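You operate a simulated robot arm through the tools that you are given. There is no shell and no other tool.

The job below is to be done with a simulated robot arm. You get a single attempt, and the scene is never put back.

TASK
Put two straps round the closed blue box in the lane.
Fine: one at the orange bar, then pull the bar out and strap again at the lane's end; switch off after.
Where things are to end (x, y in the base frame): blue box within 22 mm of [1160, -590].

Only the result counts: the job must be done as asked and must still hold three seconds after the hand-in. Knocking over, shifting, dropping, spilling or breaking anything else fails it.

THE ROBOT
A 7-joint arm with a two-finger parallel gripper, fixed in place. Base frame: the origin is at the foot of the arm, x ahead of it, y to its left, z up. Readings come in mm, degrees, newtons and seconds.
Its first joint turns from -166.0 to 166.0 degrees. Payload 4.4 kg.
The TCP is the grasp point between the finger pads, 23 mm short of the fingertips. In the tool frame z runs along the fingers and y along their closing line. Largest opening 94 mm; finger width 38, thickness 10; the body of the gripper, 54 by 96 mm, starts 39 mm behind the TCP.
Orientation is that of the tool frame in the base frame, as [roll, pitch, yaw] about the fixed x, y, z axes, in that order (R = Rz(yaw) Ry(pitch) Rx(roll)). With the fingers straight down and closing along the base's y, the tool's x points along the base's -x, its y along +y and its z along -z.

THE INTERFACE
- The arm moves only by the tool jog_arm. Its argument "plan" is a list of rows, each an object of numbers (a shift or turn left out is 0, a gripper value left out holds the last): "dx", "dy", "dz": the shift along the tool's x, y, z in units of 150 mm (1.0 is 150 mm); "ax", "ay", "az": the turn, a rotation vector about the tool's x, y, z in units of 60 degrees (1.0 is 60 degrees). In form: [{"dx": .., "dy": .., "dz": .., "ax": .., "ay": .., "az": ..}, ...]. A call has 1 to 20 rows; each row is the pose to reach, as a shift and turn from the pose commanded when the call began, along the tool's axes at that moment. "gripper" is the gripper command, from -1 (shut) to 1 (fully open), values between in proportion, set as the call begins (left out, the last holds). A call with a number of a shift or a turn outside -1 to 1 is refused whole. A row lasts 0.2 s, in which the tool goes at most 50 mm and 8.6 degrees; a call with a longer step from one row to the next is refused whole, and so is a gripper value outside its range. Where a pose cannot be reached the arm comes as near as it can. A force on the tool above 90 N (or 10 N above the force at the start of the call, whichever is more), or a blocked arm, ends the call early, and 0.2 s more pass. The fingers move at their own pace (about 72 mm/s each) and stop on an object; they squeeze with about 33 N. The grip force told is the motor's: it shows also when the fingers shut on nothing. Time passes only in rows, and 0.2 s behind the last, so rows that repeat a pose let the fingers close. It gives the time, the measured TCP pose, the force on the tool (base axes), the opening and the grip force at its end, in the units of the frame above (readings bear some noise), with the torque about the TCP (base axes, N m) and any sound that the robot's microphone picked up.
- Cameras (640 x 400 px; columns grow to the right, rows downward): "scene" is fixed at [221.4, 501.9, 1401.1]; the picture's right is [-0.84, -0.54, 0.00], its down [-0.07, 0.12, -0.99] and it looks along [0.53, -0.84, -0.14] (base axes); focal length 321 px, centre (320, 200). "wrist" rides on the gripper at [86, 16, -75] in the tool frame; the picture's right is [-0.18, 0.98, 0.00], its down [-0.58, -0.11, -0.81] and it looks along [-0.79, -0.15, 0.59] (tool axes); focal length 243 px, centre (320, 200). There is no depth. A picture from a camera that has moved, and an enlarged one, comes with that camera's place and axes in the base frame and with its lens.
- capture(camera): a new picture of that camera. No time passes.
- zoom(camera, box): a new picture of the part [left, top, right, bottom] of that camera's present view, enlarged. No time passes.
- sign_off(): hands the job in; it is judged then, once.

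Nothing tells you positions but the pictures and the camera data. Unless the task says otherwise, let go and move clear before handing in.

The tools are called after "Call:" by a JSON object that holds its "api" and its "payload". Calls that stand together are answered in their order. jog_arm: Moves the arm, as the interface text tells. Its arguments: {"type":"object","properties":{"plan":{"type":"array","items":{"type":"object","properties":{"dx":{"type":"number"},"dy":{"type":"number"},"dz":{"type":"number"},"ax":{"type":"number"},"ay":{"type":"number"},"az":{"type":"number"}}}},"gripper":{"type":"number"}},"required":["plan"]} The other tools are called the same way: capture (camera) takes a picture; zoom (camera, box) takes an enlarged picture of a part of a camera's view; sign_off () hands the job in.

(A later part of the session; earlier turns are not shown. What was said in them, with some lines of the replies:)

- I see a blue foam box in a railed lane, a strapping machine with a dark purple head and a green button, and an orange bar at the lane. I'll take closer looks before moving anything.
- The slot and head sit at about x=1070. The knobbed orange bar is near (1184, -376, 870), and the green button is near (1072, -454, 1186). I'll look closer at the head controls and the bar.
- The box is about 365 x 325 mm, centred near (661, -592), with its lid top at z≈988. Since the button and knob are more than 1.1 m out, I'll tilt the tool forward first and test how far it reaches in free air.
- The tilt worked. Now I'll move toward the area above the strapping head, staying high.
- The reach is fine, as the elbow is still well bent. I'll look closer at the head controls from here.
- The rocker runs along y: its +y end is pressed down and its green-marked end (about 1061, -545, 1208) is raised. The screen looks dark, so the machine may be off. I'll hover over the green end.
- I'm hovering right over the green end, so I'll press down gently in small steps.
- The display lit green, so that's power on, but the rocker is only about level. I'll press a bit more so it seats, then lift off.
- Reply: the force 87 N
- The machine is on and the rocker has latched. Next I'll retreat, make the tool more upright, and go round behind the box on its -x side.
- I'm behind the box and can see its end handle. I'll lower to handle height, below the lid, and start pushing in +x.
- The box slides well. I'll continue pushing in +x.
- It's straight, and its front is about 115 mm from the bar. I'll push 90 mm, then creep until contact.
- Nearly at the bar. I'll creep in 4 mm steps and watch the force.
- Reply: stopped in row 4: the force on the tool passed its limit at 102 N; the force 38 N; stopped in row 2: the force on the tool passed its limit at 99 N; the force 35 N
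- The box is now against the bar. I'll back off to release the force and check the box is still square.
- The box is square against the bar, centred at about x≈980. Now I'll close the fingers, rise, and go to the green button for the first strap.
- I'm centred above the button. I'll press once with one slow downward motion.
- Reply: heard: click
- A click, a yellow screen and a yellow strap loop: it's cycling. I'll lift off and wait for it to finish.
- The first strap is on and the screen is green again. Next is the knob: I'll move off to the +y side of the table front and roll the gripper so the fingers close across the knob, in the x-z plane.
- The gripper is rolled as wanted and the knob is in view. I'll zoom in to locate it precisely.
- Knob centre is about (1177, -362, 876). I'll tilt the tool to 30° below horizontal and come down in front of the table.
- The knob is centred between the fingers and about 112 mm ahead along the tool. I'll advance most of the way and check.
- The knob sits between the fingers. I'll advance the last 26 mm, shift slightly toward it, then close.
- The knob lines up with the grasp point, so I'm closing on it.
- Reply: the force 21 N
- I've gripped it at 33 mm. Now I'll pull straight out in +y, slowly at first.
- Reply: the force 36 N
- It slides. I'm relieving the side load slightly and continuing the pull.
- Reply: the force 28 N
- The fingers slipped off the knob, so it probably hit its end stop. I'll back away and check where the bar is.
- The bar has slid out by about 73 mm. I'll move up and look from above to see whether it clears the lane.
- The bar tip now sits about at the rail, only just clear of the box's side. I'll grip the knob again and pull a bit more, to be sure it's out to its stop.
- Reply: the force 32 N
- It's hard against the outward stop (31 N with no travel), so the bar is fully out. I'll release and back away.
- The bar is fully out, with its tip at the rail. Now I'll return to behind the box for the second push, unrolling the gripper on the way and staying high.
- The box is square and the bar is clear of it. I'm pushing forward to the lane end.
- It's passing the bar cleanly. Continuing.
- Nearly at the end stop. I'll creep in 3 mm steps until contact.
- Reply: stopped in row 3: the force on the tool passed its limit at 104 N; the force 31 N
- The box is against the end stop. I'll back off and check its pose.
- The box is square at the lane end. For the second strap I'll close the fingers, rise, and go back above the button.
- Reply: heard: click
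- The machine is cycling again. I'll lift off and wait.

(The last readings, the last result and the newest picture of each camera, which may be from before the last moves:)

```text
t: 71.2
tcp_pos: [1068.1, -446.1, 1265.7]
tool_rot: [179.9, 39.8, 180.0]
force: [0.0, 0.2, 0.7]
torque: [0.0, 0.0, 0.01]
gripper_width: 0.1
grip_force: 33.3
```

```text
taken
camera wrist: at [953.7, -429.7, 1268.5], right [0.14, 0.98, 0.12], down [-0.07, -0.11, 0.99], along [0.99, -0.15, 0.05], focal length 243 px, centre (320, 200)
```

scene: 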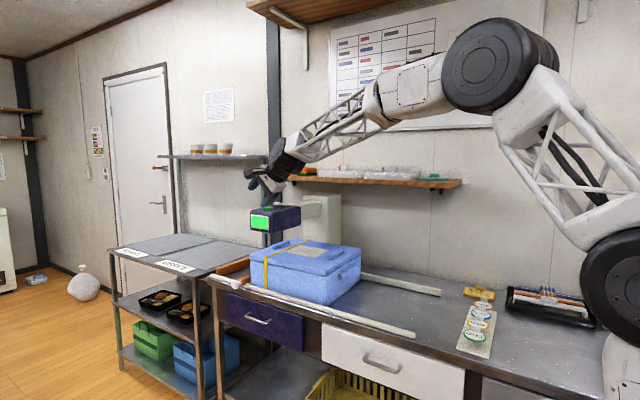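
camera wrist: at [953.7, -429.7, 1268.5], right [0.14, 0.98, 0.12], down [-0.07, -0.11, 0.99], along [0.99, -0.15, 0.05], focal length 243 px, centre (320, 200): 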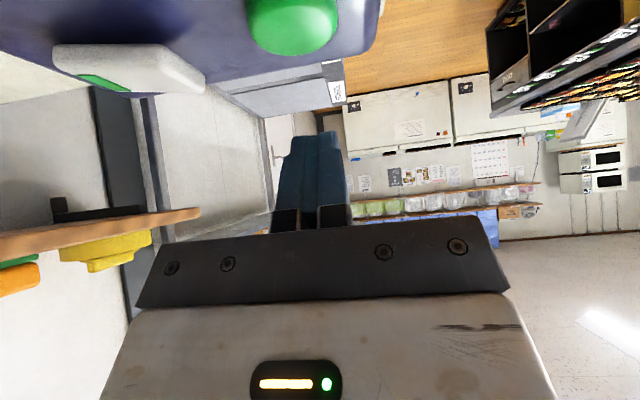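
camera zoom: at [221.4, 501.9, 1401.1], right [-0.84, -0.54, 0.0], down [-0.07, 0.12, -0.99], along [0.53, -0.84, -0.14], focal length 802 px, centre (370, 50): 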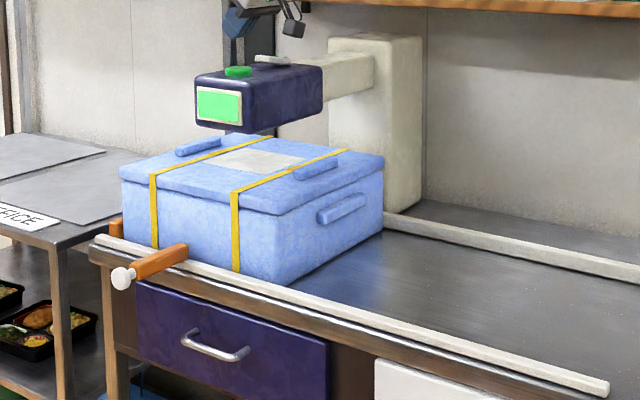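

Two straps are on and the screen is green. Now to switch off, I'll move above the rocker's raised +y end (y≈-505), clear of the button.

Call:
{"api": "jog_arm", "payload": {"plan": [{"dx": 0.018, "dy": -0.2, "dz": -0.015}, {"dx": 0.036, "dy": -0.393, "dz": -0.03}]}}

Call:
{"api": "capture", "payload": {"camera": "wrist"}}

Call:
{"api": "zoom", "payload": {"camera": "scene", "box": [246, 180, 306, 234]}}

```text
t: 71.8
tcp_pos: [1061.8, -504.1, 1266.5]
tool_rot: [180.0, 39.8, -180.0]
force: [-0.4, -0.2, 0.7]
torque: [-0.03, 0.01, 0.0]
gripper_width: 0.1
grip_force: 33.4
```

```text
taken
camera wrist: at [946.3, -488.7, 1269.4], right [0.14, 0.98, 0.12], down [-0.07, -0.11, 0.99], along [0.99, -0.15, 0.05], focal length 243 px, centre (320, 200)
```

wrist: 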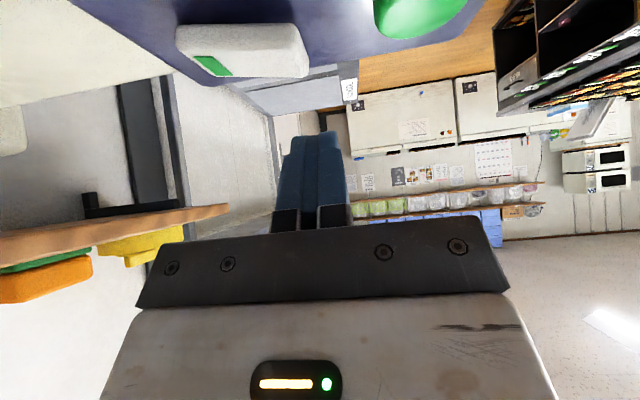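

```text
7.41 times, centred on (276, 207) of scene
camera zoom: at [221.4, 501.9, 1401.1], right [-0.84, -0.54, 0.0], down [-0.07, 0.12, -0.99], along [0.53, -0.84, -0.14], focal length 2376 px, centre (646, 148)
```

zoom: 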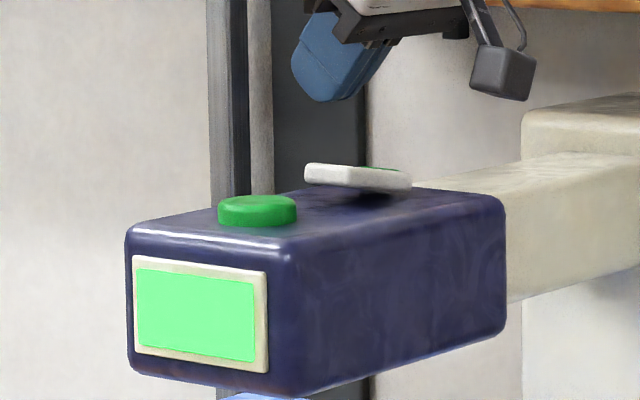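

Call:
{"api": "jog_arm", "payload": {"plan": [{"dx": 0.06, "dy": -0.05, "dz": 0.072}, {"dx": 0.1, "dy": -0.05, "dz": 0.12}, {"dx": 0.12, "dy": -0.05, "dz": 0.143}, {"dx": 0.137, "dy": -0.05, "dz": 0.163}, {"dx": 0.15, "dy": -0.05, "dz": 0.179}]}}

Call:
{"api": "zoom", "payload": {"camera": "scene", "box": [246, 180, 306, 234]}}

```text
t: 73.0
tcp_pos: [1061.3, -512.4, 1232.4]
tool_rot: [-180.0, 39.6, 179.9]
force: [0.1, -1.0, -0.3]
torque: [0.0, -0.02, 0.01]
gripper_width: 0.0
grip_force: 33.2
```

```text
7.41 times, centred on (276, 207) of scene
camera zoom: at [221.4, 501.9, 1401.1], right [-0.84, -0.54, 0.0], down [-0.07, 0.12, -0.99], along [0.53, -0.84, -0.14], focal length 2376 px, centre (646, 148)
```

zoom: 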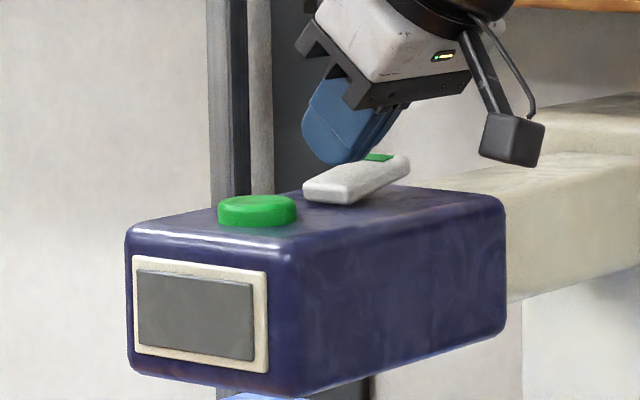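

The rocker has flipped back and the screen is dark, so it's off. I'll lift off and retreat well clear.

Call:
{"api": "jog_arm", "payload": {"plan": [{"dx": -0.086, "dz": -0.102}, {"dx": -0.215, "dz": -0.256}, {"dx": -0.13, "dz": -0.4, "dy": 0.1}, {"dx": 0.0, "dz": -0.6, "dy": 0.3}, {"dx": 0.15, "dz": -0.8, "dy": 0.5}]}}

Call:
{"api": "jog_arm", "payload": {"plan": [{"dx": 0.2, "dz": -0.15, "dy": 0.2}, {"dx": 0.4, "dz": -0.3, "dy": 0.4}, {"dx": 0.6, "dz": -0.45, "dy": 0.6}, {"dx": 0.7, "dz": -0.6, "dy": 0.8}]}}

Call:
{"api": "capture", "payload": {"camera": "scene"}}

Call:
{"api": "zoom", "payload": {"camera": "scene", "box": [180, 180, 420, 340]}}

```text
t: 74.2
tcp_pos: [967.8, -437.3, 1307.1]
tool_rot: [179.8, 39.6, 179.8]
force: [1.7, 0.2, -2.0]
torque: [-0.02, -0.08, 0.04]
gripper_width: 0.0
grip_force: 32.6
```

```text
t: 75.2
tcp_pos: [829.2, -317.9, 1311.6]
tool_rot: [179.9, 39.7, 179.9]
force: [-0.2, 0.8, -0.5]
torque: [-0.04, 0.03, -0.03]
gripper_width: 0.0
grip_force: 32.8
```

```text
taken
```

scene: 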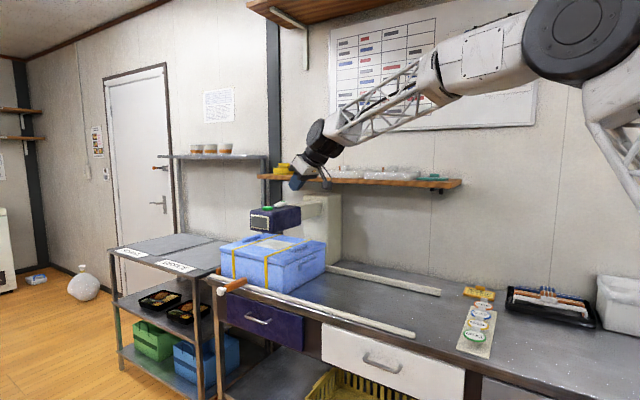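

```text
2.50 times, centred on (300, 260) of scene
camera zoom: at [221.4, 501.9, 1401.1], right [-0.84, -0.54, 0.0], down [-0.07, 0.12, -0.99], along [0.53, -0.84, -0.14], focal length 802 px, centre (370, 50)
```

zoom: 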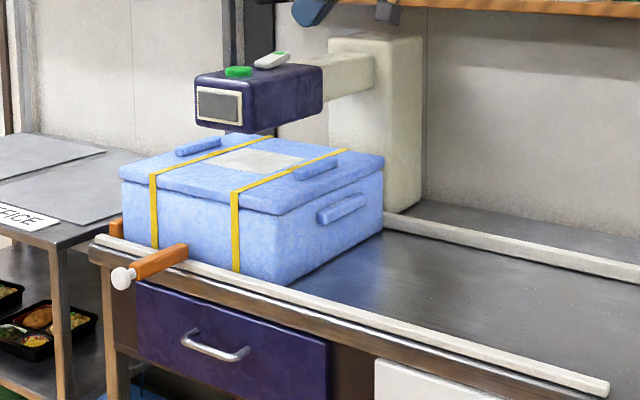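

The box sits square against the lane end with two straps on it, the bar is pulled out, and the machine is off. The arm is clear and nothing else looks disturbed, so I'm handing in.

Call:
{"api": "sign_off", "payload": {}}

```text
The job is handed in.
```

The blue box has two straps round it and sits at the lane's end, and the strapping machine is switched off. I've handed the job in; no verdict has come back yet.

- **Power:** the machine was off at the start, so I switched it on first. After the second strap I switched it off, and its screen is dark.
- **First strap:** I pushed the box up to the orange bar and pressed the button once.
- **Bar:** I pulled it out to its stop, about 75 mm. My grip slipped off the knob as it reached the stop, so I gripped it again and confirmed it would go no further. The box passed it without catching.
- **Second strap:** I pushed the box against the end stop, checked it was square, and pressed the button once.
- **Position:** I put the box centre at about x = 1165, y = -592 from the camera and arm readings. That is within the 22 mm limit, but one camera reading put it about 20 mm further along, so x is less certain than y.

Both times the box met a stop, the push force briefly went just over 100 N. The first contact moved the orange bar by about 3 mm, before I pulled it out. The arm is clear, and nothing else looked moved or knocked over in the last picture.
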